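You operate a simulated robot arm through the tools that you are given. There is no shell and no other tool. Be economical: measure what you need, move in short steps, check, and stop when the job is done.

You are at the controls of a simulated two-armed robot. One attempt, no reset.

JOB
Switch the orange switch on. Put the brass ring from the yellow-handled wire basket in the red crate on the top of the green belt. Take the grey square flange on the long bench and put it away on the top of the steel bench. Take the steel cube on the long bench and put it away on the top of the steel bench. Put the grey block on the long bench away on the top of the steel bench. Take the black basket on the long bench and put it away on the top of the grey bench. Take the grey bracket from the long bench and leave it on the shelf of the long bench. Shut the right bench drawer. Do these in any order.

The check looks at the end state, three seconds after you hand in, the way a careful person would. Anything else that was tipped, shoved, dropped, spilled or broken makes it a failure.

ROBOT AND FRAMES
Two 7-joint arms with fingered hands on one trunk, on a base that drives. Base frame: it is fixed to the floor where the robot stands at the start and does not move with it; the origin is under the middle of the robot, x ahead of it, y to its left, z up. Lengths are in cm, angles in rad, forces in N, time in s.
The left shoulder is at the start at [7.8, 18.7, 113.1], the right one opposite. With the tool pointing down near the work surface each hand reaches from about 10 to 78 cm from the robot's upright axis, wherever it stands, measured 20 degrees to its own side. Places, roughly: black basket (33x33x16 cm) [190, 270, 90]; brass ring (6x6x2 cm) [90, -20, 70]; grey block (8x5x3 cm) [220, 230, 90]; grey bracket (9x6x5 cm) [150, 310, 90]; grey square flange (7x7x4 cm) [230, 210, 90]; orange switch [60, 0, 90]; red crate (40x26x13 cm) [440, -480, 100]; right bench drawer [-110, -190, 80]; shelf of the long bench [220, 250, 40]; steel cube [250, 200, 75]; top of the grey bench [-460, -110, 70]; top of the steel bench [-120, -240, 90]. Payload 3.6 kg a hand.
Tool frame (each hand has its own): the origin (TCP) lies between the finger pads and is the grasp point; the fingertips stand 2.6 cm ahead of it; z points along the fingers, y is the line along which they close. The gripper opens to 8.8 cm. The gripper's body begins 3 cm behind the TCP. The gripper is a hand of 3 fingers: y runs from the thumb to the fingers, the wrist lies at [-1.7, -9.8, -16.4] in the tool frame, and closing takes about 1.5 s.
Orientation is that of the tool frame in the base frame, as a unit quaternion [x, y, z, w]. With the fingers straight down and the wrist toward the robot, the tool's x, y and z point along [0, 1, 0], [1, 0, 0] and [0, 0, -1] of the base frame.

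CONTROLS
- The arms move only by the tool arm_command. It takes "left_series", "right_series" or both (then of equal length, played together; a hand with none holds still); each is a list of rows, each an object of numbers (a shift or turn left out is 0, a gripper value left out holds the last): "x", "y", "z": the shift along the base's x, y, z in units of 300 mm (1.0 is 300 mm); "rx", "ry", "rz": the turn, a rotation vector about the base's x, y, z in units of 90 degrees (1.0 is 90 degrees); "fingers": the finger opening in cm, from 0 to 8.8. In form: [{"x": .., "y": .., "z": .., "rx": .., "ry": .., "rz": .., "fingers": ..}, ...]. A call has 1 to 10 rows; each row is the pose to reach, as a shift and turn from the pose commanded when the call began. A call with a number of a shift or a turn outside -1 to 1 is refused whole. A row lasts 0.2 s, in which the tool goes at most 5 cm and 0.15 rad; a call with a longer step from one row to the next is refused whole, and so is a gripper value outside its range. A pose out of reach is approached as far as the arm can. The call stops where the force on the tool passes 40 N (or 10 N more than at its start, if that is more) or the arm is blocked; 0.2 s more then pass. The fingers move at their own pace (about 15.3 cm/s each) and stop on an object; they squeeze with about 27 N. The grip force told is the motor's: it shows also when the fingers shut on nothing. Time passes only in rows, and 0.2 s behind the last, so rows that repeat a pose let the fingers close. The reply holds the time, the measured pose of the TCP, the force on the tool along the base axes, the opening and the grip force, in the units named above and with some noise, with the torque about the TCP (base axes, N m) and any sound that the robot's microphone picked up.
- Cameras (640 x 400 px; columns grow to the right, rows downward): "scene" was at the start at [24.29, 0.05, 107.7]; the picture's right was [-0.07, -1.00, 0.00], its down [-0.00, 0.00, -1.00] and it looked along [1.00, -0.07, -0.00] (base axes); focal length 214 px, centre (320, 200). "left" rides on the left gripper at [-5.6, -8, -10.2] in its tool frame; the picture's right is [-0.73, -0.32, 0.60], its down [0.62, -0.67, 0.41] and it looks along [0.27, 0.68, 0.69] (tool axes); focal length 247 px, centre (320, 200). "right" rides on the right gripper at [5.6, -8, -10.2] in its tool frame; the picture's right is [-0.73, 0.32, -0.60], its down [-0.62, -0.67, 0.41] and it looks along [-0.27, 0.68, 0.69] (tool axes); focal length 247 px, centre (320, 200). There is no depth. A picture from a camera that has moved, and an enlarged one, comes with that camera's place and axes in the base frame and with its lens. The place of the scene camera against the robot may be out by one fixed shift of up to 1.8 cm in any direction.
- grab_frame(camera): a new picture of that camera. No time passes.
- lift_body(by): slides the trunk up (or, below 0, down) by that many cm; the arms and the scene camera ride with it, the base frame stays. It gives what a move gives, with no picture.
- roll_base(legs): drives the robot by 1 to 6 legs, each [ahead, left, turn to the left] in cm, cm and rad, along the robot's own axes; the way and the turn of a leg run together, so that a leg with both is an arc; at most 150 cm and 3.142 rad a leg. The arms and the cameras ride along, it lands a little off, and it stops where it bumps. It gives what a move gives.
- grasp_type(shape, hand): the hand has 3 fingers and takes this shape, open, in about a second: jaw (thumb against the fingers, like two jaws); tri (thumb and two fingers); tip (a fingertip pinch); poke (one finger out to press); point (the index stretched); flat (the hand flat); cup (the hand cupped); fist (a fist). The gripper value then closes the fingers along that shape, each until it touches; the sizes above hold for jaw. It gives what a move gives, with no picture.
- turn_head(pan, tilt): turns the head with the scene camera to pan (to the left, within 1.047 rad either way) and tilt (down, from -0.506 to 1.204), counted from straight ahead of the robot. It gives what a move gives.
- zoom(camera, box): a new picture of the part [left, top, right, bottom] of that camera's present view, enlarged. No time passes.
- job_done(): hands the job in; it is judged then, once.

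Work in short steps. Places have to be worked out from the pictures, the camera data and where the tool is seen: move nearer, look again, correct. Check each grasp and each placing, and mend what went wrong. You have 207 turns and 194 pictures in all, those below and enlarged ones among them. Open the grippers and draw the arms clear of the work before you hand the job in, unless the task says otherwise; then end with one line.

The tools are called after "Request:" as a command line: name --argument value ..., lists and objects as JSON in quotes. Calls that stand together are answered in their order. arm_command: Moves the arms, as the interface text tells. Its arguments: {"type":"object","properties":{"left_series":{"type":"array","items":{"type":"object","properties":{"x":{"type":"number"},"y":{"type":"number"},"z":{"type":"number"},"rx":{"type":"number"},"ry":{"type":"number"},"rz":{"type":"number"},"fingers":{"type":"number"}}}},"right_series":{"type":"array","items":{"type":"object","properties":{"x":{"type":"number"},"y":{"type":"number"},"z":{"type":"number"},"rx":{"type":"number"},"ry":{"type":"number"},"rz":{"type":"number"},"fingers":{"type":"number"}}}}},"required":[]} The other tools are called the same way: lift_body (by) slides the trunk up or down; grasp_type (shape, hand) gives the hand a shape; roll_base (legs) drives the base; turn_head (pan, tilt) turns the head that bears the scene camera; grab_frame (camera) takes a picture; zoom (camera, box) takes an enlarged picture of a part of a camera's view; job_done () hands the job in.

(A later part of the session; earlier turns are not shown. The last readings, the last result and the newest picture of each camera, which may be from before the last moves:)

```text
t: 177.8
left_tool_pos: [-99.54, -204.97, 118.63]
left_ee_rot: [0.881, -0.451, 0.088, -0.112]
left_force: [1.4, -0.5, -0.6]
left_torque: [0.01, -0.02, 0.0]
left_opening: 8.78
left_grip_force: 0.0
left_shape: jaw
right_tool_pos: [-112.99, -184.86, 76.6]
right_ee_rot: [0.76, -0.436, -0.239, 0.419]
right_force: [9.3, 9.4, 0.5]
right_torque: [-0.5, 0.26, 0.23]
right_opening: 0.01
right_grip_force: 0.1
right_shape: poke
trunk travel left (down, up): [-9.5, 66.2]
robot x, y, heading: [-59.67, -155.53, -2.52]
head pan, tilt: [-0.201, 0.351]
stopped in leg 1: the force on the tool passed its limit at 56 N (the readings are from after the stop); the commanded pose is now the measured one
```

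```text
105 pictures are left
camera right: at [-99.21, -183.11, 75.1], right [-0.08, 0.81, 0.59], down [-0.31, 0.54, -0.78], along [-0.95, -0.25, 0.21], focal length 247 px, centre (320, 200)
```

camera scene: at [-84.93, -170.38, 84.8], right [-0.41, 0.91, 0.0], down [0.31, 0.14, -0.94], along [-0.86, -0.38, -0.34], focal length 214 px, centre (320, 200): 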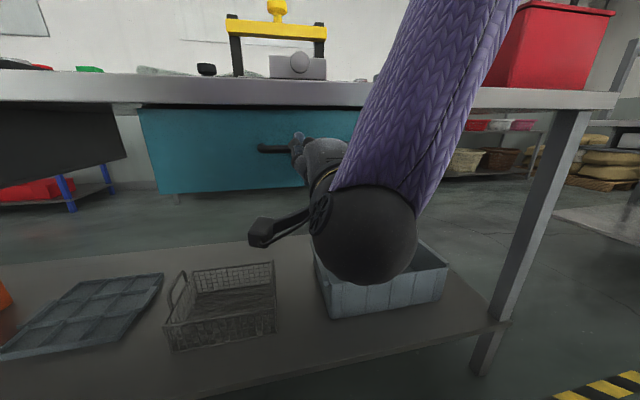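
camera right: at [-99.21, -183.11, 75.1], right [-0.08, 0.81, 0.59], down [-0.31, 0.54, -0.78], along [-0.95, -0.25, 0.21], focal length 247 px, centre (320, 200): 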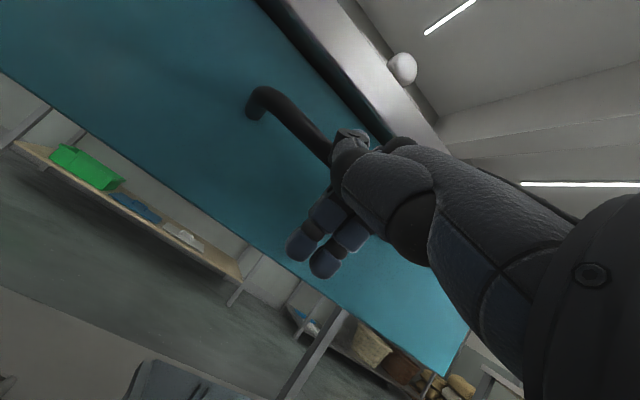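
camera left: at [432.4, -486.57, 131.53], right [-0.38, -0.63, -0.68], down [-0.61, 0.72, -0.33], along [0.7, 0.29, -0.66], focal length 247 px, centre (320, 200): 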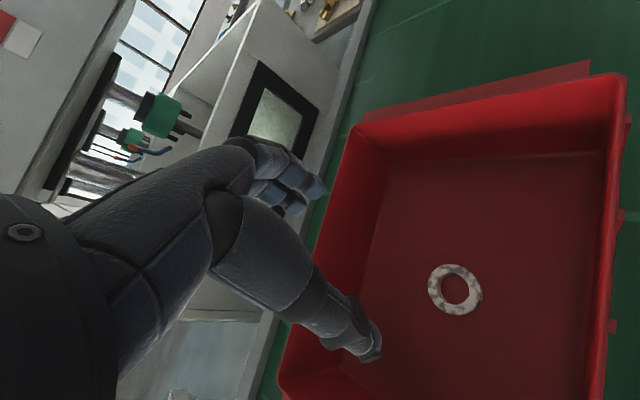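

Hard stop reached with the drawer front at the bench edge. I'll back off straight and check that it's shut.

Request:
roll_base --legs '[[-45, 0, 0]]'

Request:
lift_body --by 18

Request:
turn_head --pan 0.1 --tilt 0.45

Request:
grab_frame --camera "scene"

```text
t: 180.6
left_tool_pos: [-62.61, -178.77, 118.52]
left_ee_rot: [0.881, -0.451, 0.089, -0.112]
left_force: [-0.3, 0.2, -1.0]
left_torque: [0.01, 0.0, -0.04]
left_opening: 8.78
left_grip_force: 0.1
left_shape: jaw
right_tool_pos: [-76.24, -158.49, 76.47]
right_ee_rot: [0.759, -0.435, -0.24, 0.421]
right_force: [0.1, 0.8, 0.0]
right_torque: [0.0, -0.01, -0.04]
right_opening: 0.01
right_grip_force: 0.0
right_shape: poke
trunk travel left (down, up): [-9.5, 66.2]
robot x, y, heading: [-22.53, -129.04, -2.523]
head pan, tilt: [-0.201, 0.351]
```

```text
t: 182.6
left_tool_pos: [-53.06, -171.92, 144.98]
left_ee_rot: [0.89, -0.452, 0.048, -0.033]
left_force: [-0.4, 0.3, -0.4]
left_torque: [0.0, 0.0, -0.01]
left_opening: 8.8
left_grip_force: 0.1
left_shape: jaw
right_tool_pos: [-73.01, -156.34, 102.92]
right_ee_rot: [0.719, -0.42, -0.27, 0.484]
right_force: [-0.2, 0.1, 0.0]
right_torque: [0.03, -0.03, -0.02]
right_opening: 0.01
right_grip_force: 0.1
right_shape: poke
trunk travel left (down, up): [-27.5, 48.2]
robot x, y, heading: [-22.69, -128.91, -2.524]
head pan, tilt: [-0.201, 0.351]
```

```text
t: 183.4
left_tool_pos: [-53.04, -171.84, 144.92]
left_ee_rot: [0.89, -0.452, 0.048, -0.032]
left_force: [0.1, -0.6, 0.3]
left_torque: [-0.04, -0.02, 0.04]
left_opening: 8.76
left_grip_force: 0.0
left_shape: jaw
right_tool_pos: [-72.94, -156.42, 102.91]
right_ee_rot: [0.72, -0.419, -0.269, 0.484]
right_force: [-0.4, 0.2, 0.6]
right_torque: [-0.02, 0.02, 0.02]
right_opening: 0.0
right_grip_force: 0.1
right_shape: poke
trunk travel left (down, up): [-27.5, 48.2]
robot x, y, heading: [-22.52, -129.28, -2.519]
head pan, tilt: [0.099, 0.45]
```

```text
104 pictures are left
camera scene: at [-43.43, -144.12, 103.58], right [-0.66, 0.75, 0.0], down [0.33, 0.29, -0.9], along [-0.68, -0.59, -0.44], focal length 214 px, centre (320, 200)
```

scene: 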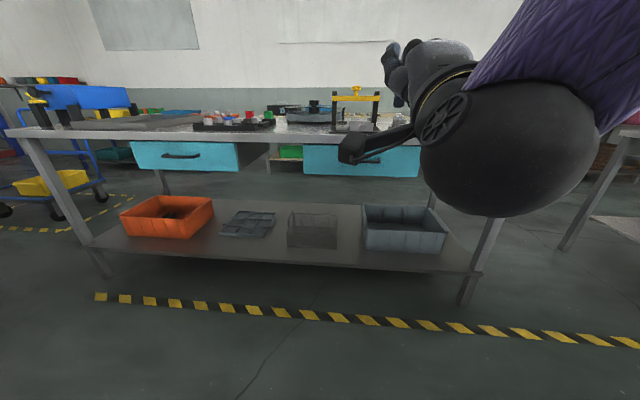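

Both drawer fronts now sit under the bench edge alike: shut. I'll restore both hands to the normal carrying pose.

Request:
arm_command --right_series '[{"rx": 0.054, "ry": -0.076, "y": 0.08, "z": 0.05}, {"rx": 0.108, "ry": -0.151, "y": 0.16, "z": 0.1}, {"rx": 0.162, "ry": -0.227, "y": 0.24, "z": 0.15}, {"rx": 0.217, "ry": -0.303, "y": 0.32, "z": 0.2}, {"rx": 0.271, "ry": -0.379, "y": 0.4, "z": 0.25}, {"rx": 0.325, "ry": -0.454, "y": 0.48, "z": 0.3}, {"rx": 0.38, "ry": -0.53, "y": 0.56, "z": 0.35}, {"rx": 0.434, "ry": -0.606, "y": 0.63, "z": 0.4}]' --left_series '[{"z": -0.1}, {"z": -0.2}, {"z": -0.3}, {"z": -0.4}, {"z": -0.5}, {"z": -0.6}, {"z": -0.7}, {"z": -0.8}]'

Request:
grasp_type --hand "right" --shape "jaw"

```text
t: 185.2
left_tool_pos: [-61.15, -181.47, 122.72]
left_ee_rot: [0.89, -0.452, 0.047, -0.033]
left_force: [0.1, -0.3, 0.6]
left_torque: [0.01, -0.03, 0.02]
left_opening: 8.78
left_grip_force: 0.1
left_shape: jaw
left hand out of reach, approached as far as the arm can: row 1, 2, 3, 4, 5, 6, 7, 8
right_tool_pos: [-73.12, -137.52, 115.05]
right_ee_rot: [0.876, -0.48, -0.037, -0.018]
right_force: [-0.6, -0.8, -0.8]
right_torque: [0.01, 0.0, 0.01]
right_opening: 0.0
right_grip_force: 0.0
right_shape: poke
trunk travel left (down, up): [-27.5, 48.2]
robot x, y, heading: [-22.23, -129.46, -2.521]
head pan, tilt: [0.099, 0.45]
```

```text
t: 186.1
left_tool_pos: [-61.04, -181.41, 122.8]
left_ee_rot: [0.89, -0.452, 0.048, -0.032]
left_force: [0.0, -0.7, 0.1]
left_torque: [0.03, 0.03, 0.0]
left_opening: 8.78
left_grip_force: 0.1
left_shape: jaw
right_tool_pos: [-72.93, -137.45, 115.07]
right_ee_rot: [0.876, -0.48, -0.037, -0.016]
right_force: [-0.2, -0.2, 0.4]
right_torque: [0.0, -0.01, 0.01]
right_opening: 8.78
right_grip_force: 0.1
right_shape: jaw
trunk travel left (down, up): [-27.5, 48.2]
robot x, y, heading: [-22.31, -129.26, -2.517]
head pan, tilt: [0.099, 0.45]
```

The left arm still reports out of reach; I'll look at its posture.

Request:
turn_head --pan 0.7 --tilt -0.1

Request:
grab_frame --camera "scene"

Request:
grab_frame --camera "right"

```text
t: 187.1
left_tool_pos: [-61.03, -181.43, 122.8]
left_ee_rot: [0.89, -0.452, 0.048, -0.033]
left_force: [0.4, -0.5, 0.3]
left_torque: [0.04, 0.01, -0.03]
left_opening: 8.79
left_grip_force: 0.1
left_shape: jaw
right_tool_pos: [-73.09, -137.43, 114.97]
right_ee_rot: [0.877, -0.48, -0.037, -0.015]
right_force: [0.2, -0.4, 1.1]
right_torque: [-0.01, 0.01, 0.01]
right_opening: 8.76
right_grip_force: 0.0
right_shape: jaw
trunk travel left (down, up): [-27.5, 48.2]
robot x, y, heading: [-22.44, -129.2, -2.518]
head pan, tilt: [0.7, -0.099]
```

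```text
103 pictures are left
camera scene: at [-38.68, -146.49, 108.62], right [-0.97, 0.25, 0.0], down [-0.02, -0.1, -1.0], along [-0.25, -0.96, 0.1], focal length 214 px, centre (320, 200)
```

scene: 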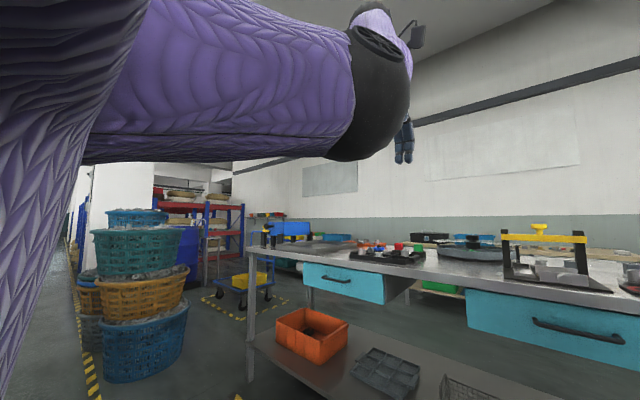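

```text
102 pictures are left
camera right: at [-62.82, -138.4, 124.58], right [-0.63, 0.41, 0.66], down [0.21, 0.91, -0.37], along [-0.75, -0.1, -0.66], focal length 247 px, centre (320, 200)
```

right: 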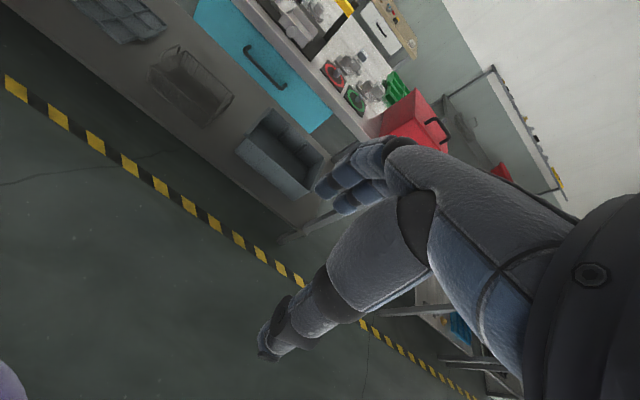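

The left elbow is in a raised configuration. I'll move the hand down and outward to unfold it.

Request:
arm_command --left_series '[{"z": -0.12}, {"z": -0.24}, {"z": -0.36}, {"z": -0.48}, {"z": -0.6}, {"z": -0.72}, {"z": -0.84}, {"z": -0.96}]'

Request:
arm_command --left_series '[{"x": 0.08, "y": 0.06}, {"x": 0.16, "y": 0.12}, {"x": 0.24, "y": 0.18}, {"x": 0.32, "y": 0.24}, {"x": 0.4, "y": 0.3}, {"x": 0.48, "y": 0.36}]'

```text
t: 188.9
left_tool_pos: [-61.09, -181.26, 93.79]
left_ee_rot: [0.89, -0.452, 0.047, -0.033]
left_force: [-0.4, -0.5, -0.6]
left_torque: [0.02, 0.01, 0.0]
left_opening: 8.78
left_grip_force: 0.1
left_shape: jaw
right_tool_pos: [-73.02, -137.42, 114.94]
right_ee_rot: [0.876, -0.481, -0.038, -0.016]
right_force: [-1.1, -0.8, 0.0]
right_torque: [0.0, -0.02, 0.01]
right_opening: 8.79
right_grip_force: 0.2
right_shape: jaw
trunk travel left (down, up): [-27.5, 48.2]
robot x, y, heading: [-22.34, -129.41, -2.518]
head pan, tilt: [0.7, -0.099]
```

```text
t: 190.2
left_tool_pos: [-50.54, -175.71, 100.55]
left_ee_rot: [0.899, -0.434, 0.017, 0.062]
left_force: [0.0, 0.1, -0.3]
left_torque: [0.02, -0.01, 0.0]
left_opening: 8.77
left_grip_force: 0.0
left_shape: jaw
left hand out of reach, approached as far as the arm can: row 5, 6
right_tool_pos: [-72.94, -137.43, 115.07]
right_ee_rot: [0.877, -0.479, -0.038, -0.016]
right_force: [0.6, -0.7, 0.5]
right_torque: [0.01, -0.01, 0.02]
right_opening: 8.78
right_grip_force: 0.1
right_shape: jaw
trunk travel left (down, up): [-27.5, 48.2]
robot x, y, heading: [-22.56, -129.14, -2.522]
head pan, tilt: [0.7, -0.099]
stopped in row 6 (left hand): the arm was blocked; the commanded pose is now the measured one
```

The left hand is now in a workable pose. Next I head for the long bench beyond the tank line: turn right and drive along the lane to the room's left end.

Request:
roll_base --legs '[[-15, 0, 0], [0, 0, -1.555], [120, 0, 0], [110, 0, 0]]'

Request:
turn_head --pan -0.9 --tilt 0.2

Request:
grab_frame --camera "scene"

```text
t: 206.2
left_tool_pos: [-193.11, 91.95, 100.34]
left_ee_rot: [-0.336, 0.94, 0.03, -0.057]
left_force: [0.4, 0.1, 1.0]
left_torque: [-0.02, 0.03, 0.02]
left_opening: 8.79
left_grip_force: 0.0
left_shape: jaw
right_tool_pos: [-155.15, 115.13, 115.13]
right_ee_rot: [-0.288, 0.957, 0.015, 0.037]
right_force: [-0.7, 0.2, -0.4]
right_torque: [0.01, -0.02, -0.02]
right_opening: 8.78
right_grip_force: 0.0
right_shape: jaw
trunk travel left (down, up): [-27.5, 48.2]
robot x, y, heading: [-146.29, 64.76, 2.21]
head pan, tilt: [0.7, -0.099]
```

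```text
t: 207.9
left_tool_pos: [-193.15, 91.97, 100.4]
left_ee_rot: [-0.335, 0.94, 0.03, -0.059]
left_force: [0.7, 0.2, 0.0]
left_torque: [-0.01, 0.02, 0.0]
left_opening: 8.79
left_grip_force: 0.0
left_shape: jaw
right_tool_pos: [-155.15, 115.12, 114.98]
right_ee_rot: [-0.287, 0.957, 0.014, 0.038]
right_force: [0.0, 0.4, -0.3]
right_torque: [-0.04, -0.03, 0.0]
right_opening: 8.8
right_grip_force: 0.1
right_shape: jaw
trunk travel left (down, up): [-27.5, 48.2]
robot x, y, heading: [-146.27, 64.74, 2.209]
head pan, tilt: [-0.901, 0.201]
```

```text
101 pictures are left
camera scene: at [-154.36, 87.34, 105.9], right [0.97, -0.26, 0.0], down [-0.05, -0.19, -0.98], along [0.26, 0.95, -0.2], focal length 214 px, centre (320, 200)
```

scene: 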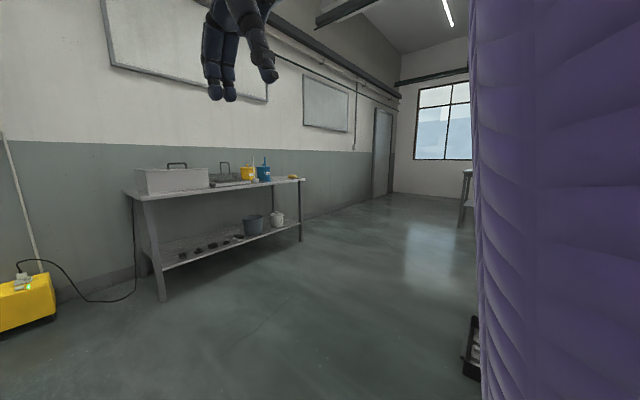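

Turn right to face the window side.

Request:
roll_base --legs '[[0, 0, -1.565]]'

Request:
turn_head --pan 0 --tilt 0.2

Request:
grab_frame --camera "scene"

```text
t: 212.2
left_tool_pos: [-118.7, 111.24, 100.34]
left_ee_rot: [0.43, 0.9, 0.062, -0.02]
left_force: [0.6, 0.3, 0.6]
left_torque: [-0.02, 0.0, -0.04]
left_opening: 8.78
left_grip_force: 0.0
left_shape: jaw
right_tool_pos: [-95.7, 73.29, 115.05]
right_ee_rot: [0.476, 0.878, -0.016, 0.037]
right_force: [-0.3, 0.8, 0.3]
right_torque: [-0.02, 0.0, 0.03]
right_opening: 8.76
right_grip_force: 0.1
right_shape: jaw
trunk travel left (down, up): [-27.5, 48.2]
robot x, y, heading: [-146.37, 64.71, 0.633]
head pan, tilt: [-0.901, 0.201]
```

```text
t: 213.4
left_tool_pos: [-118.69, 111.41, 100.44]
left_ee_rot: [0.43, 0.9, 0.062, -0.02]
left_force: [0.8, 1.0, 0.8]
left_torque: [0.0, -0.03, 0.02]
left_opening: 8.78
left_grip_force: 0.1
left_shape: jaw
right_tool_pos: [-95.9, 73.23, 115.03]
right_ee_rot: [0.476, 0.878, -0.017, 0.037]
right_force: [0.1, 0.2, -0.1]
right_torque: [-0.01, 0.01, -0.02]
right_opening: 8.72
right_grip_force: 0.0
right_shape: jaw
trunk travel left (down, up): [-27.5, 48.2]
robot x, y, heading: [-146.51, 64.58, 0.635]
head pan, tilt: [0.0, 0.201]
```

```text
100 pictures are left
camera scene: at [-126.55, 80.34, 105.9], right [0.59, -0.81, 0.0], down [-0.16, -0.12, -0.98], along [0.79, 0.58, -0.2], focal length 214 px, centre (320, 200)
```

scene: 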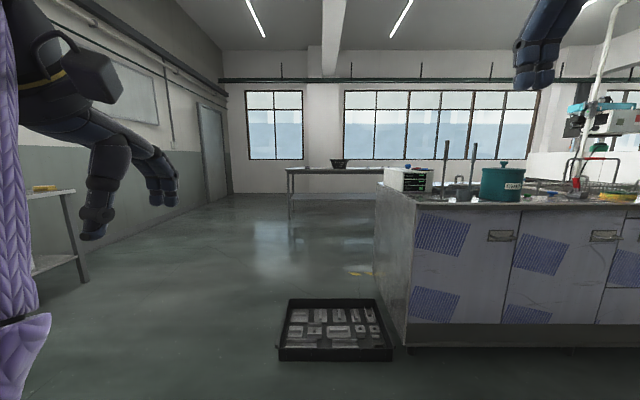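

A parts tray lies on the floor ahead; the free lane is to the left of it. I'll sidestep left 85 cm, then go ahead 240 cm.

Request:
roll_base --legs '[[0, 85, 0], [120, 0, 0], [120, 0, 0]]'

Request:
turn_head --pan -0.4 --tilt 0.3

Request:
grab_frame --camera "scene"

```text
t: 229.2
left_tool_pos: [25.2, 321.62, 100.42]
left_ee_rot: [0.43, 0.901, 0.062, -0.02]
left_force: [0.3, -0.9, -0.3]
left_torque: [-0.03, 0.02, 0.01]
left_opening: 8.8
left_grip_force: 0.1
left_shape: jaw
right_tool_pos: [48.19, 283.6, 114.95]
right_ee_rot: [0.477, 0.878, -0.016, 0.037]
right_force: [-0.5, 0.2, -0.5]
right_torque: [0.04, -0.01, 0.02]
right_opening: 8.77
right_grip_force: 0.1
right_shape: jaw
trunk travel left (down, up): [-27.5, 48.2]
robot x, y, heading: [-2.39, 275.12, 0.636]
head pan, tilt: [0.0, 0.201]
```

```text
t: 230.1
left_tool_pos: [25.22, 321.77, 100.4]
left_ee_rot: [0.429, 0.901, 0.063, -0.02]
left_force: [0.2, 0.2, -0.3]
left_torque: [-0.01, 0.01, 0.0]
left_opening: 8.78
left_grip_force: 0.2
left_shape: jaw
right_tool_pos: [48.0, 283.55, 115.02]
right_ee_rot: [0.476, 0.878, -0.017, 0.037]
right_force: [0.3, 0.4, 0.1]
right_torque: [-0.01, -0.01, 0.01]
right_opening: 8.8
right_grip_force: 0.1
right_shape: jaw
trunk travel left (down, up): [-27.5, 48.2]
robot x, y, heading: [-2.28, 275.21, 0.631]
head pan, tilt: [-0.4, 0.3]
```

```text
99 pictures are left
camera scene: at [18.89, 287.29, 104.97], right [0.23, -0.97, 0.0], down [-0.29, -0.07, -0.96], along [0.93, 0.22, -0.3], focal length 214 px, centre (320, 200)
```

scene: 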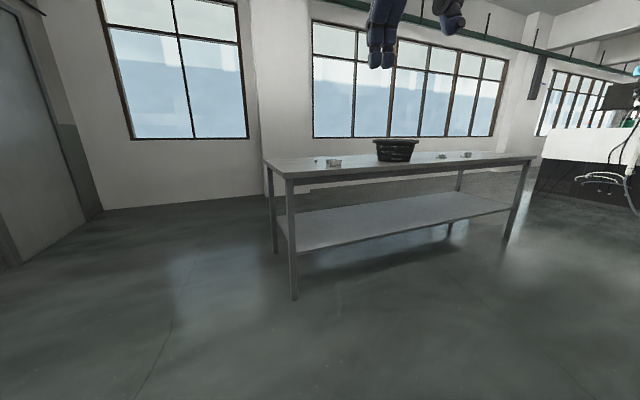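

The long bench front edge is near n=300 with the bracket on the left, basket in the middle, small parts to the right. I'll approach the bracket's end.

Request:
roll_base --legs '[[0, -68, 0], [62, 0, 0]]'

Request:
turn_head --pan -0.2 --tilt 0.4

Request:
grab_frame --camera "scene"

Request:
grab_frame --camera "right"

```text
t: 236.9
left_tool_pos: [114.9, 303.99, 100.34]
left_ee_rot: [0.427, 0.902, 0.061, -0.022]
left_force: [-0.5, -0.2, -0.1]
left_torque: [0.01, -0.04, 0.04]
left_opening: 8.8
left_grip_force: 0.0
left_shape: jaw
right_tool_pos: [138.0, 266.14, 114.95]
right_ee_rot: [0.474, 0.88, -0.016, 0.037]
right_force: [0.0, -0.8, -0.3]
right_torque: [0.01, 0.01, -0.02]
right_opening: 8.76
right_grip_force: 0.1
right_shape: jaw
trunk travel left (down, up): [-27.5, 48.2]
robot x, y, heading: [87.48, 257.42, 0.636]
head pan, tilt: [-0.4, 0.3]
```

```text
t: 237.7
left_tool_pos: [114.74, 304.07, 100.46]
left_ee_rot: [0.427, 0.902, 0.063, -0.02]
left_force: [-0.1, -0.3, 0.3]
left_torque: [0.01, -0.03, -0.01]
left_opening: 8.76
left_grip_force: 0.0
left_shape: jaw
right_tool_pos: [137.74, 265.96, 114.91]
right_ee_rot: [0.474, 0.88, -0.016, 0.037]
right_force: [0.6, -0.2, -0.4]
right_torque: [0.01, -0.02, 0.01]
right_opening: 8.75
right_grip_force: 0.1
right_shape: jaw
trunk travel left (down, up): [-27.5, 48.2]
robot x, y, heading: [87.62, 256.94, 0.637]
head pan, tilt: [-0.201, 0.4]
```

```text
98 pictures are left
camera scene: at [107.98, 271.26, 104.05], right [0.42, -0.91, 0.0], down [-0.35, -0.16, -0.92], along [0.84, 0.39, -0.39], focal length 214 px, centre (320, 200)
```

scene: 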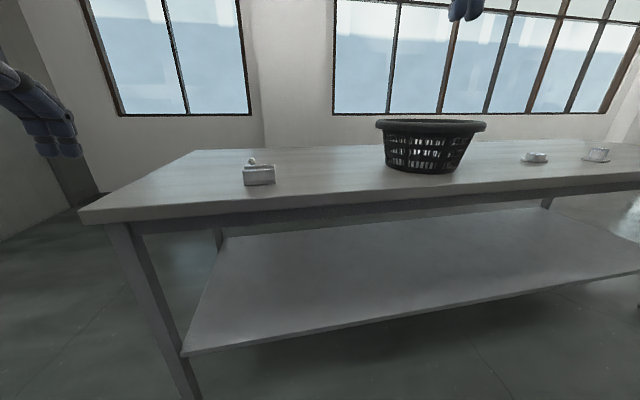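

```text
97 pictures are left
camera right: at [127.56, 266.99, 124.6], right [0.64, -0.4, 0.66], down [-0.19, -0.91, -0.36], along [0.75, 0.11, -0.66], focal length 247 px, centre (320, 200)
```

right: 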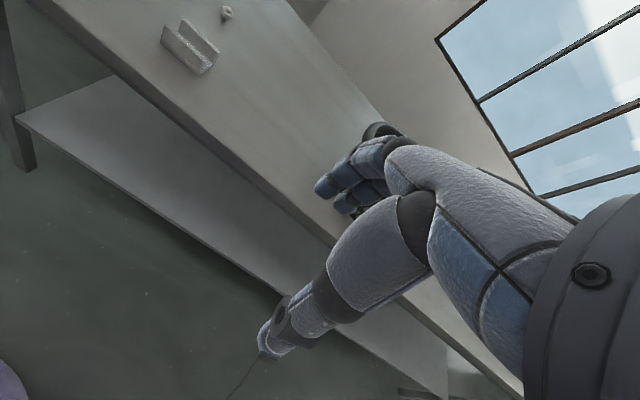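

The bracket is ≈(149,306). I'll shift left 18 and ahead 18 cm so the right hand can take it.

Request:
roll_base --legs '[[0, 18, 0], [18, 0, 0]]'

Request:
grab_frame --camera "right"

Request:
grab_frame --camera "scene"

```text
t: 240.3
left_tool_pos: [118.67, 328.94, 100.19]
left_ee_rot: [0.426, 0.902, 0.061, -0.02]
left_force: [0.1, 0.7, -1.0]
left_torque: [0.02, 0.03, 0.03]
left_opening: 8.77
left_grip_force: 0.1
left_shape: jaw
right_tool_pos: [141.82, 291.12, 114.87]
right_ee_rot: [0.473, 0.88, -0.015, 0.038]
right_force: [-0.5, -0.7, -0.1]
right_torque: [-0.03, 0.03, 0.02]
right_opening: 8.76
right_grip_force: 0.0
right_shape: jaw
trunk travel left (down, up): [-27.5, 48.2]
robot x, y, heading: [91.35, 281.86, 0.637]
head pan, tilt: [-0.201, 0.4]
```

```text
96 pictures are left
camera right: at [131.53, 291.97, 124.55], right [0.64, -0.4, 0.66], down [-0.19, -0.91, -0.36], along [0.74, 0.11, -0.66], focal length 247 px, centre (320, 200)
```

right: 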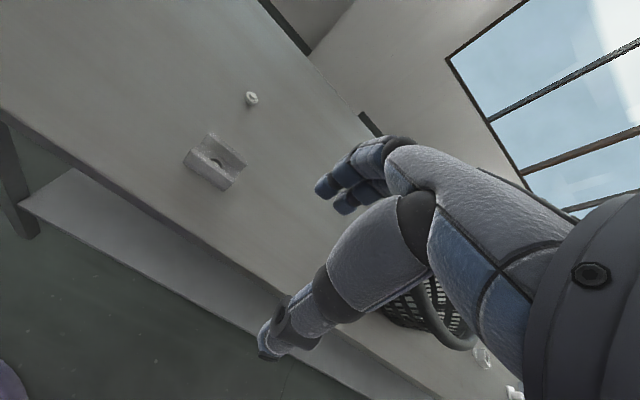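

```text
95 pictures are left
camera scene: at [111.93, 296.25, 104.01], right [0.42, -0.91, 0.0], down [-0.35, -0.16, -0.92], along [0.83, 0.39, -0.39], focal length 214 px, centre (320, 200)
```

scene: 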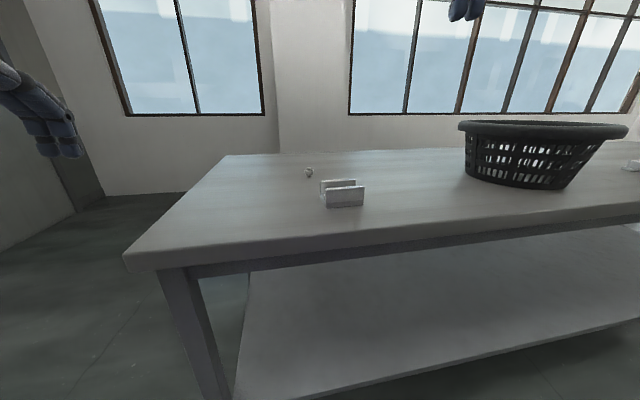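

Triangulation puts the bracket at (153.4,310.4,86), its 6 cm width along my forward direction. Move the right hand above it, levelled.

Request:
arm_command --right_series '[{"x": 0.06, "y": 0.11, "z": -0.05, "rx": 0.02, "ry": 0.016, "rz": -0.03}, {"x": 0.13, "y": 0.22, "z": -0.1, "rx": 0.04, "ry": 0.033, "rz": -0.06}, {"x": 0.2, "y": 0.33, "z": -0.17, "rx": 0.04, "ry": 0.033, "rz": -0.06}, {"x": 0.26, "y": 0.44, "z": -0.25, "rx": 0.04, "ry": 0.033, "rz": -0.06}, {"x": 0.32, "y": 0.54, "z": -0.33, "rx": 0.04, "ry": 0.033, "rz": -0.06}, {"x": 0.387, "y": 0.643, "z": -0.42, "rx": 0.04, "ry": 0.033, "rz": -0.06}]'

Request:
grab_frame --camera "right"

Request:
zoom --camera "scene" --box '[260, 110, 420, 230]'

```text
t: 241.7
left_tool_pos: [118.76, 328.93, 100.43]
left_ee_rot: [0.426, 0.902, 0.062, -0.021]
left_force: [-0.5, -0.3, 0.2]
left_torque: [0.0, 0.01, -0.02]
left_opening: 8.79
left_grip_force: 0.1
left_shape: jaw
right_tool_pos: [153.43, 310.24, 102.23]
right_ee_rot: [0.516, 0.857, -0.003, 0.0]
right_force: [0.2, 0.0, 0.4]
right_torque: [-0.03, -0.02, 0.02]
right_opening: 8.76
right_grip_force: 0.1
right_shape: jaw
trunk travel left (down, up): [-27.5, 48.2]
robot x, y, heading: [91.8, 282.1, 0.635]
head pan, tilt: [-0.201, 0.4]
```

```text
94 pictures are left
camera right: at [143.68, 311.61, 112.35], right [0.63, -0.5, 0.6], down [-0.3, -0.86, -0.41], along [0.72, 0.08, -0.69], focal length 247 px, centre (320, 200)
```

right: 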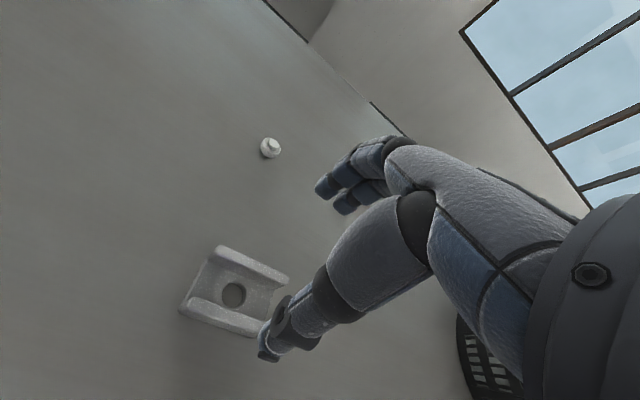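

```text
3.33 times, centred on (340, 170) of scene
camera zoom: at [111.87, 296.24, 104.03], right [0.42, -0.91, 0.0], down [-0.35, -0.16, -0.92], along [0.84, 0.39, -0.39], focal length 715 px, centre (253, 300)
```

zoom: 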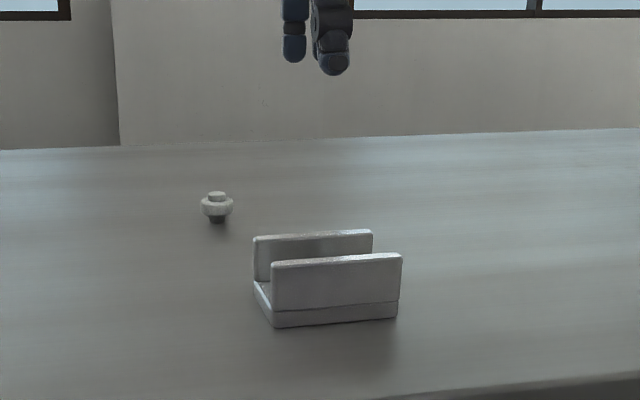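

Aligned. Descend to grasp height and close.

Request:
arm_command --right_series '[{"z": -0.15, "y": -0.005}, {"z": -0.3, "y": -0.007}, {"z": -0.4, "y": -0.007}, {"z": -0.46, "y": -0.007}, {"z": -0.487, "y": -0.007}]'

Request:
grab_frame --camera "right"

```text
t: 242.9
left_tool_pos: [118.67, 328.91, 100.38]
left_ee_rot: [0.426, 0.902, 0.063, -0.021]
left_force: [0.3, 0.6, -0.6]
left_torque: [0.03, -0.02, 0.03]
left_opening: 8.81
left_grip_force: 0.0
left_shape: jaw
right_tool_pos: [153.22, 309.88, 87.84]
right_ee_rot: [0.515, 0.857, -0.002, -0.002]
right_force: [-0.5, -0.4, 1.0]
right_torque: [-0.05, 0.04, -0.01]
right_opening: 8.79
right_grip_force: 0.1
right_shape: jaw
trunk travel left (down, up): [-27.5, 48.2]
robot x, y, heading: [91.16, 282.09, 0.64]
head pan, tilt: [-0.201, 0.4]
```

```text
92 pictures are left
camera right: at [143.59, 311.24, 97.93], right [0.63, -0.5, 0.6], down [-0.3, -0.86, -0.41], along [0.72, 0.08, -0.69], focal length 247 px, centre (320, 200)
```

right: 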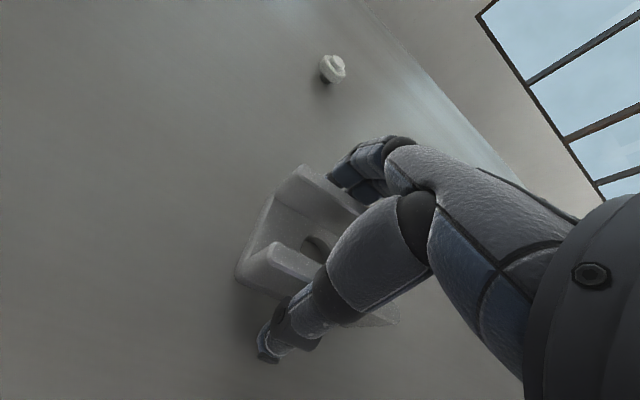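

The bracket is between thumb and fingers. Close and lift.

Request:
arm_command --right_series '[{"fingers": 6}, {"fingers": 4}, {"fingers": 0}, {"fingers": 0}, {"fingers": 0}, {"z": 0.06}, {"z": 0.2}, {"z": 0.34}, {"z": 0.48}]'

Request:
grab_frame --camera "right"

```text
t: 244.9
left_tool_pos: [118.73, 328.98, 100.37]
left_ee_rot: [0.426, 0.902, 0.063, -0.02]
left_force: [0.0, 0.0, -0.5]
left_torque: [0.01, -0.01, -0.01]
left_opening: 8.77
left_grip_force: 0.0
left_shape: jaw
right_tool_pos: [153.24, 310.01, 102.12]
right_ee_rot: [0.515, 0.857, -0.003, -0.002]
right_force: [0.5, 0.4, -2.5]
right_torque: [0.02, 0.0, -0.03]
right_opening: 4.94
right_grip_force: 26.9
right_shape: jaw
trunk travel left (down, up): [-27.5, 48.2]
robot x, y, heading: [91.36, 281.88, 0.636]
head pan, tilt: [-0.201, 0.4]
```

```text
91 pictures are left
camera right: at [143.57, 311.3, 112.32], right [0.63, -0.5, 0.6], down [-0.3, -0.86, -0.41], along [0.72, 0.08, -0.69], focal length 247 px, centre (320, 200)
```

right: 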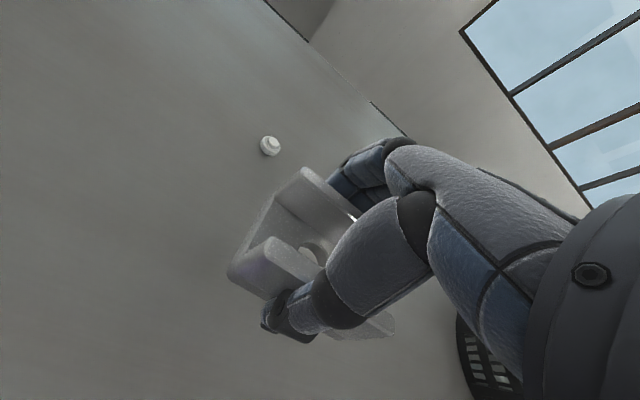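

Bracket held (4.9 cm, 27 N). For the shelf I need room: raise both hands, back off 40 cm, then lower the trunk.

Request:
arm_command --right_series '[{"z": 0.1}, {"z": 0.2}, {"z": 0.3}, {"z": 0.3}, {"z": 0.3}, {"z": 0.3}]' --left_series '[{"z": 0.1}, {"z": 0.2}, {"z": 0.3}, {"z": 0.42}, {"z": 0.54}, {"z": 0.66}]'

Request:
roll_base --legs '[[-40, 0, 0]]'

Request:
lift_body --by -20

Request:
arm_command --right_series '[{"z": -0.13}, {"z": -0.26, "x": -0.02, "y": -0.02}, {"z": -0.4, "x": -0.05, "y": -0.04}, {"z": -0.54, "x": -0.09, "y": -0.07}, {"z": -0.68, "x": -0.13, "y": -0.1}, {"z": -0.82, "x": -0.17, "y": -0.13}, {"z": -0.95, "x": -0.2, "y": -0.15}]'

Request:
turn_head --pan -0.3 --tilt 0.4

Request:
grab_frame --camera "scene"

```text
t: 246.3
left_tool_pos: [124.05, 336.18, 117.53]
left_ee_rot: [0.427, 0.902, 0.063, -0.021]
left_force: [0.2, 0.2, 0.5]
left_torque: [-0.01, 0.04, -0.05]
left_opening: 8.76
left_grip_force: 0.0
left_shape: jaw
left hand out of reach, approached as far as the arm can: row 1, 2, 3, 4, 5, 6
right_tool_pos: [153.44, 309.84, 111.18]
right_ee_rot: [0.515, 0.857, -0.002, -0.001]
right_force: [0.5, -0.1, -2.1]
right_torque: [0.02, -0.01, -0.01]
right_opening: 4.92
right_grip_force: 26.9
right_shape: jaw
trunk travel left (down, up): [-27.5, 48.2]
robot x, y, heading: [91.43, 282.17, 0.632]
head pan, tilt: [-0.201, 0.4]
```

```text
t: 248.8
left_tool_pos: [91.18, 312.2, 117.62]
left_ee_rot: [0.426, 0.902, 0.063, -0.02]
left_force: [-0.2, 0.5, 0.7]
left_torque: [0.02, 0.02, 0.02]
left_opening: 8.8
left_grip_force: 0.0
left_shape: jaw
right_tool_pos: [120.72, 285.85, 111.26]
right_ee_rot: [0.515, 0.857, -0.002, -0.001]
right_force: [-0.3, -0.9, -3.0]
right_torque: [0.02, -0.04, 0.01]
right_opening: 4.93
right_grip_force: 27.3
right_shape: jaw
trunk travel left (down, up): [-27.5, 48.2]
robot x, y, heading: [58.56, 257.89, 0.638]
head pan, tilt: [-0.201, 0.4]
```

```text
t: 250.9
left_tool_pos: [97.78, 317.01, 85.54]
left_ee_rot: [0.43, 0.899, -0.035, -0.073]
left_force: [-0.3, 0.3, 0.1]
left_torque: [0.02, -0.02, 0.01]
left_opening: 8.8
left_grip_force: 0.1
left_shape: jaw
right_tool_pos: [120.78, 285.93, 91.23]
right_ee_rot: [0.514, 0.858, -0.002, -0.001]
right_force: [-0.2, -0.2, -2.1]
right_torque: [0.02, -0.01, -0.01]
right_opening: 4.94
right_grip_force: 26.9
right_shape: jaw
trunk travel left (down, up): [-7.5, 68.2]
robot x, y, heading: [58.69, 257.84, 0.636]
head pan, tilt: [-0.201, 0.4]
```

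```text
t: 252.6
left_tool_pos: [97.76, 316.91, 85.45]
left_ee_rot: [0.43, 0.899, -0.036, -0.074]
left_force: [-0.3, -0.5, 0.4]
left_torque: [0.02, 0.01, -0.01]
left_opening: 8.8
left_grip_force: 0.1
left_shape: jaw
right_tool_pos: [114.64, 281.22, 62.45]
right_ee_rot: [0.515, 0.857, -0.003, -0.002]
right_force: [-1.1, 0.1, -3.5]
right_torque: [-0.02, -0.03, -0.02]
right_opening: 4.95
right_grip_force: 27.5
right_shape: jaw
trunk travel left (down, up): [-7.5, 68.2]
robot x, y, heading: [58.79, 257.88, 0.637]
head pan, tilt: [-0.201, 0.4]
```

```text
t: 253.2
left_tool_pos: [97.75, 317.06, 85.52]
left_ee_rot: [0.431, 0.899, -0.036, -0.074]
left_force: [0.0, -0.1, -0.2]
left_torque: [0.02, 0.0, -0.01]
left_opening: 8.8
left_grip_force: 0.1
left_shape: jaw
right_tool_pos: [114.59, 281.26, 62.59]
right_ee_rot: [0.515, 0.857, -0.002, -0.001]
right_force: [-0.4, -0.6, -2.6]
right_torque: [0.05, -0.04, 0.0]
right_opening: 4.89
right_grip_force: 26.4
right_shape: jaw
trunk travel left (down, up): [-7.5, 68.2]
robot x, y, heading: [58.71, 258.05, 0.636]
head pan, tilt: [-0.3, 0.4]
```

```text
90 pictures are left
camera scene: at [82.81, 273.67, 82.13], right [0.33, -0.94, 0.0], down [-0.37, -0.13, -0.92], along [0.87, 0.3, -0.39], focal length 214 px, centre (320, 200)
```

scene: 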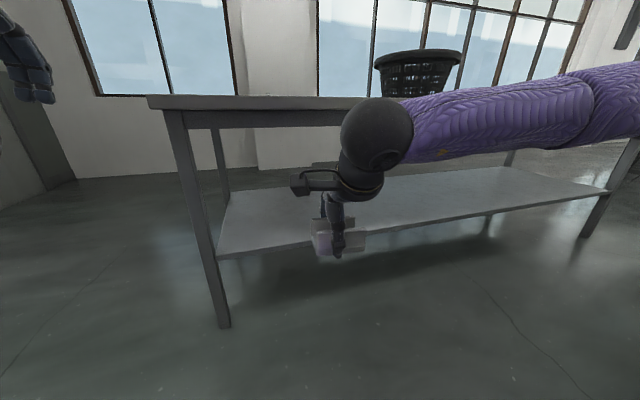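

Shelf surface ≈ z 35. The left hand must go up before I drive in; raise it and lower the bracket hand to about z 46.

Request:
arm_command --right_series '[{"z": -0.1}, {"z": -0.2}, {"z": -0.3}, {"z": -0.4}, {"z": -0.5}, {"z": -0.54}, {"z": -0.54}]' --left_series '[{"z": 0.1}, {"z": 0.2, "x": -0.03, "y": 0.04}, {"z": 0.3, "x": -0.06, "y": 0.08}, {"z": 0.4, "x": -0.09, "y": 0.12}, {"z": 0.5, "x": -0.12, "y": 0.16}, {"z": 0.6, "x": -0.15, "y": 0.2}, {"z": 0.7, "x": -0.18, "y": 0.24}]'

Request:
grab_frame --camera "scene"

```text
t: 254.8
left_tool_pos: [92.36, 324.1, 106.58]
left_ee_rot: [0.431, 0.899, -0.036, -0.074]
left_force: [0.2, 0.8, 0.5]
left_torque: [0.01, 0.01, 0.01]
left_opening: 8.78
left_grip_force: 0.0
left_shape: jaw
left hand out of reach, approached as far as the arm can: row 1, 2, 3
right_tool_pos: [114.79, 281.25, 46.53]
right_ee_rot: [0.514, 0.858, -0.002, -0.001]
right_force: [0.7, -0.6, -3.0]
right_torque: [0.01, 0.0, -0.01]
right_opening: 4.93
right_grip_force: 27.1
right_shape: jaw
trunk travel left (down, up): [-7.5, 68.2]
robot x, y, heading: [58.53, 257.91, 0.635]
head pan, tilt: [-0.3, 0.4]
```

```text
89 pictures are left
camera scene: at [82.79, 273.66, 82.14], right [0.33, -0.94, 0.0], down [-0.37, -0.13, -0.92], along [0.87, 0.3, -0.39], focal length 214 px, centre (320, 200)
```

scene: 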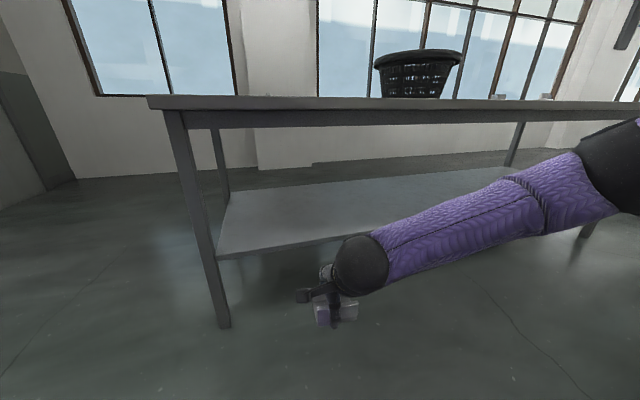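

Hand is lower than the bench apron and above the shelf. Drive in 32 cm and check.

Request:
roll_base --legs '[[32, 0, 0]]'

Request:
grab_frame --camera "scene"

Request:
grab_frame --camera "right"

```text
t: 256.9
left_tool_pos: [117.98, 343.33, 106.42]
left_ee_rot: [0.431, 0.899, -0.037, -0.074]
left_force: [-0.6, 0.6, 0.9]
left_torque: [0.01, 0.01, -0.02]
left_opening: 8.79
left_grip_force: 0.0
left_shape: jaw
right_tool_pos: [140.47, 300.43, 46.55]
right_ee_rot: [0.514, 0.858, -0.004, -0.001]
right_force: [0.0, -0.5, -2.8]
right_torque: [0.05, 0.01, -0.02]
right_opening: 4.92
right_grip_force: 26.9
right_shape: jaw
trunk travel left (down, up): [-7.5, 68.2]
robot x, y, heading: [84.58, 276.93, 0.635]
head pan, tilt: [-0.3, 0.4]
```

```text
88 pictures are left
camera scene: at [108.52, 292.73, 82.12], right [0.33, -0.94, 0.0], down [-0.37, -0.13, -0.92], along [0.87, 0.3, -0.39], focal length 214 px, centre (320, 200)
```

scene: 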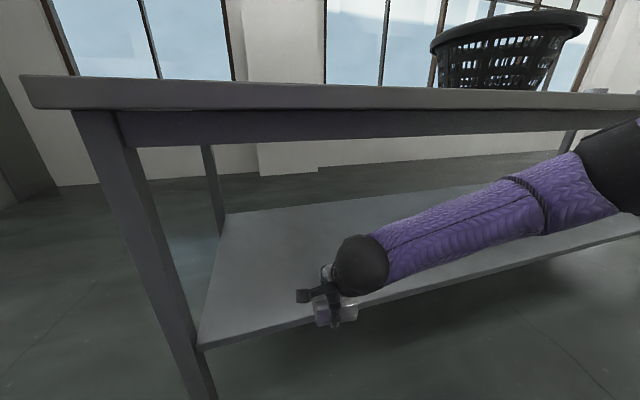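

```text
87 pictures are left
camera right: at [130.69, 301.72, 56.65], right [0.63, -0.5, 0.6], down [-0.3, -0.86, -0.41], along [0.72, 0.08, -0.69], focal length 247 px, centre (320, 200)
```

right: 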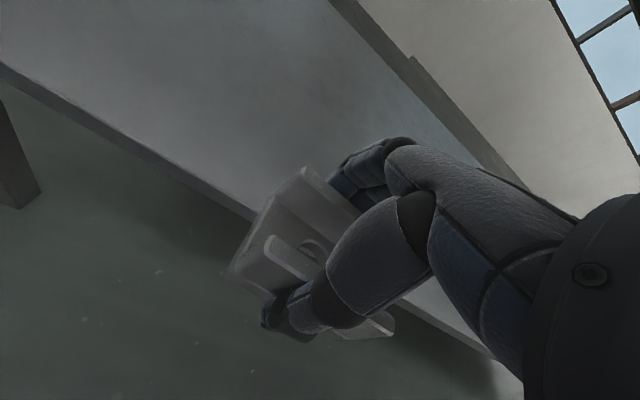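

Shelf front edge ≈ n 299, TCP at n 293. Drive 15 cm more.

Request:
roll_base --legs '[[15, 0, 0]]'

Request:
arm_command --right_series '[{"z": -0.08}, {"z": -0.15}, {"z": -0.19}, {"z": -0.22}]'

Request:
grab_frame --camera "right"

Request:
grab_frame --camera "scene"

```text
t: 258.3
left_tool_pos: [129.95, 352.27, 106.41]
left_ee_rot: [0.43, 0.899, -0.036, -0.074]
left_force: [0.1, 0.9, -0.1]
left_torque: [0.01, 0.0, -0.01]
left_opening: 8.77
left_grip_force: 0.0
left_shape: jaw
right_tool_pos: [152.41, 309.46, 46.51]
right_ee_rot: [0.513, 0.858, -0.004, -0.001]
right_force: [-1.3, 1.0, -2.7]
right_torque: [0.02, -0.04, -0.01]
right_opening: 4.95
right_grip_force: 26.9
right_shape: jaw
trunk travel left (down, up): [-7.5, 68.2]
robot x, y, heading: [96.48, 285.85, 0.638]
head pan, tilt: [-0.3, 0.4]
```

```text
t: 259.3
left_tool_pos: [130.01, 352.29, 106.47]
left_ee_rot: [0.43, 0.899, -0.037, -0.074]
left_force: [-0.4, 0.7, 0.2]
left_torque: [0.02, -0.02, 0.0]
left_opening: 8.79
left_grip_force: 0.0
left_shape: jaw
right_tool_pos: [152.4, 309.43, 39.96]
right_ee_rot: [0.514, 0.858, -0.002, -0.002]
right_force: [-0.4, -0.1, -2.8]
right_torque: [0.03, 0.0, 0.03]
right_opening: 4.93
right_grip_force: 26.8
right_shape: jaw
trunk travel left (down, up): [-7.5, 68.2]
robot x, y, heading: [96.27, 285.97, 0.639]
head pan, tilt: [-0.3, 0.4]
```

```text
86 pictures are left
camera right: at [142.64, 310.74, 50.06], right [0.63, -0.5, 0.6], down [-0.29, -0.86, -0.41], along [0.72, 0.08, -0.69], focal length 247 px, centre (320, 200)
```

right: 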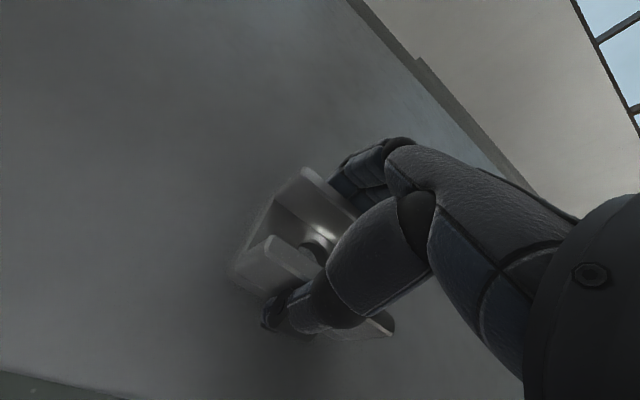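

```text
85 pictures are left
camera scene: at [120.52, 301.68, 82.13], right [0.33, -0.94, 0.0], down [-0.37, -0.13, -0.92], along [0.87, 0.31, -0.39], focal length 214 px, centre (320, 200)
```

scene: 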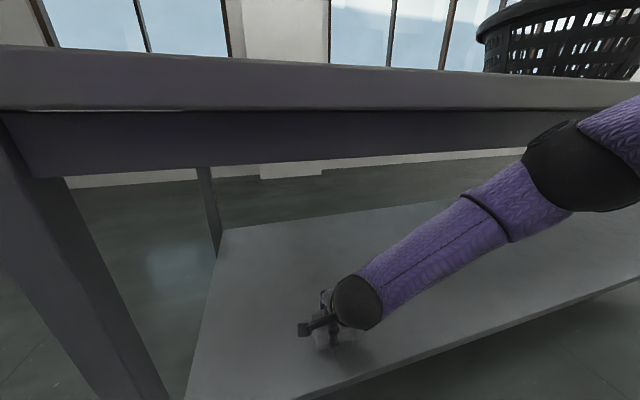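

Shadows show it just above the shelf. Lower in small steps until contact.

Request:
arm_command --right_series '[{"z": -0.02}, {"z": -0.035}, {"z": -0.05}, {"z": -0.065}, {"z": -0.08}, {"z": -0.095}]'

```text
t: 260.9
left_tool_pos: [129.73, 352.04, 106.69]
left_ee_rot: [0.43, 0.899, -0.035, -0.073]
left_force: [0.3, -0.2, -0.3]
left_torque: [0.0, 0.02, -0.01]
left_opening: 8.79
left_grip_force: 0.1
left_shape: jaw
right_tool_pos: [152.75, 309.89, 37.7]
right_ee_rot: [0.514, 0.858, 0.006, 0.001]
right_force: [-3.2, -4.2, 21.8]
right_torque: [0.01, -0.54, -0.14]
right_opening: 5.01
right_grip_force: 26.8
right_shape: jaw
trunk travel left (down, up): [-7.5, 68.2]
robot x, y, heading: [96.32, 285.75, 0.638]
head pan, tilt: [-0.3, 0.4]
stopped in row 6 (right hand): the force on the tool passed its limit at 42 N (the readings are from after the stop); the commanded pose is now the measured one
```

Contact at TCP z 37.7. Open, rise, and check.

Request:
arm_command --right_series '[{"z": 0.005, "fingers": 8.8}, {"z": 0.01, "fingers": 8.8}, {"z": 0.01, "fingers": 8.8}, {"z": 0.06}, {"z": 0.16}, {"z": 0.26}]'

Request:
grab_frame --camera "right"

```text
t: 262.3
left_tool_pos: [129.57, 352.36, 106.26]
left_ee_rot: [0.429, 0.9, -0.036, -0.074]
left_force: [0.1, 0.4, 0.2]
left_torque: [-0.03, 0.0, -0.01]
left_opening: 8.8
left_grip_force: 0.1
left_shape: jaw
right_tool_pos: [151.21, 309.29, 44.3]
right_ee_rot: [0.511, 0.86, -0.008, -0.004]
right_force: [0.5, -0.9, 0.2]
right_torque: [-0.01, 0.03, -0.05]
right_opening: 8.76
right_grip_force: 0.0
right_shape: jaw
trunk travel left (down, up): [-7.5, 68.2]
robot x, y, heading: [96.2, 285.68, 0.637]
head pan, tilt: [-0.3, 0.4]
```

```text
84 pictures are left
camera right: at [141.66, 310.62, 54.5], right [0.64, -0.49, 0.59], down [-0.29, -0.87, -0.4], along [0.71, 0.08, -0.7], focal length 247 px, centre (320, 200)
```

right: 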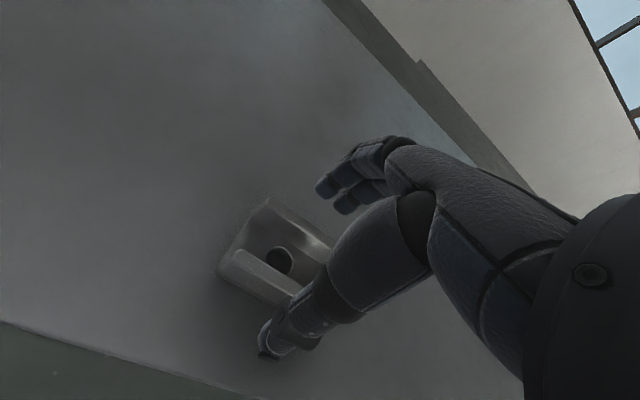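

The bracket stands on the shelf. The arm seems near the bench underside, so I'll back straight out now.

Request:
roll_base --legs '[[-50, 0, 0]]'

Request:
arm_command --right_series '[{"z": 0.14}, {"z": 0.28}, {"z": 0.42}, {"z": 0.56}, {"z": 0.7}, {"z": 0.84}, {"z": 0.98}]'

Request:
lift_body --by 20

Request:
grab_frame --camera "scene"

```text
t: 265.2
left_tool_pos: [90.22, 322.36, 106.47]
left_ee_rot: [0.43, 0.899, -0.036, -0.073]
left_force: [0.6, -0.3, 0.2]
left_torque: [0.0, -0.01, 0.0]
left_opening: 8.77
left_grip_force: 0.0
left_shape: jaw
right_tool_pos: [112.71, 279.86, 45.15]
right_ee_rot: [0.515, 0.857, 0.001, -0.001]
right_force: [0.3, 0.7, -0.3]
right_torque: [0.01, -0.01, 0.02]
right_opening: 8.8
right_grip_force: 0.0
right_shape: jaw
trunk travel left (down, up): [-7.5, 68.2]
robot x, y, heading: [56.52, 255.75, 0.638]
head pan, tilt: [-0.3, 0.4]
```

```text
t: 266.8
left_tool_pos: [90.11, 322.53, 106.48]
left_ee_rot: [0.431, 0.899, -0.036, -0.073]
left_force: [-0.1, 0.1, -1.0]
left_torque: [-0.01, 0.0, -0.05]
left_opening: 8.8
left_grip_force: 0.1
left_shape: jaw
right_tool_pos: [112.62, 279.9, 74.54]
right_ee_rot: [0.515, 0.857, 0.001, 0.0]
right_force: [0.8, 0.2, 0.6]
right_torque: [0.0, 0.01, 0.0]
right_opening: 8.8
right_grip_force: 0.1
right_shape: jaw
trunk travel left (down, up): [-7.5, 68.2]
robot x, y, heading: [56.57, 256.37, 0.639]
head pan, tilt: [-0.3, 0.4]
```

```text
t: 269.0
left_tool_pos: [90.18, 322.5, 126.5]
left_ee_rot: [0.43, 0.899, -0.036, -0.074]
left_force: [-0.5, 0.8, -0.7]
left_torque: [-0.03, 0.01, 0.0]
left_opening: 8.82
left_grip_force: 0.0
left_shape: jaw
right_tool_pos: [112.6, 279.9, 94.51]
right_ee_rot: [0.515, 0.857, 0.002, 0.0]
right_force: [-0.1, 1.0, -0.9]
right_torque: [-0.02, 0.02, 0.0]
right_opening: 8.78
right_grip_force: 0.1
right_shape: jaw
trunk travel left (down, up): [-27.5, 48.2]
robot x, y, heading: [55.96, 256.67, 0.636]
head pan, tilt: [-0.3, 0.4]
```

```text
83 pictures are left
camera scene: at [77.31, 269.58, 104.02], right [0.33, -0.94, 0.0], down [-0.37, -0.13, -0.92], along [0.87, 0.3, -0.39], focal length 214 px, centre (320, 200)
```

scene: 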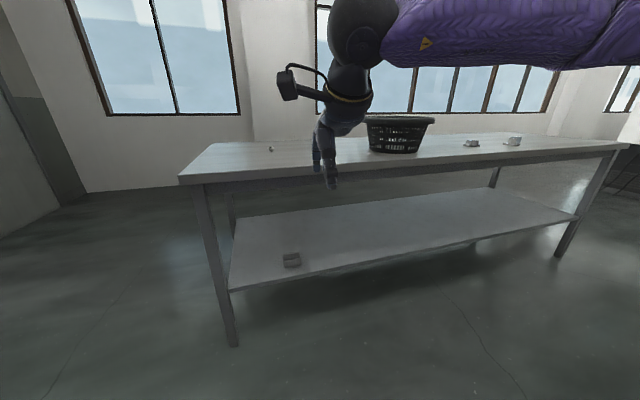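

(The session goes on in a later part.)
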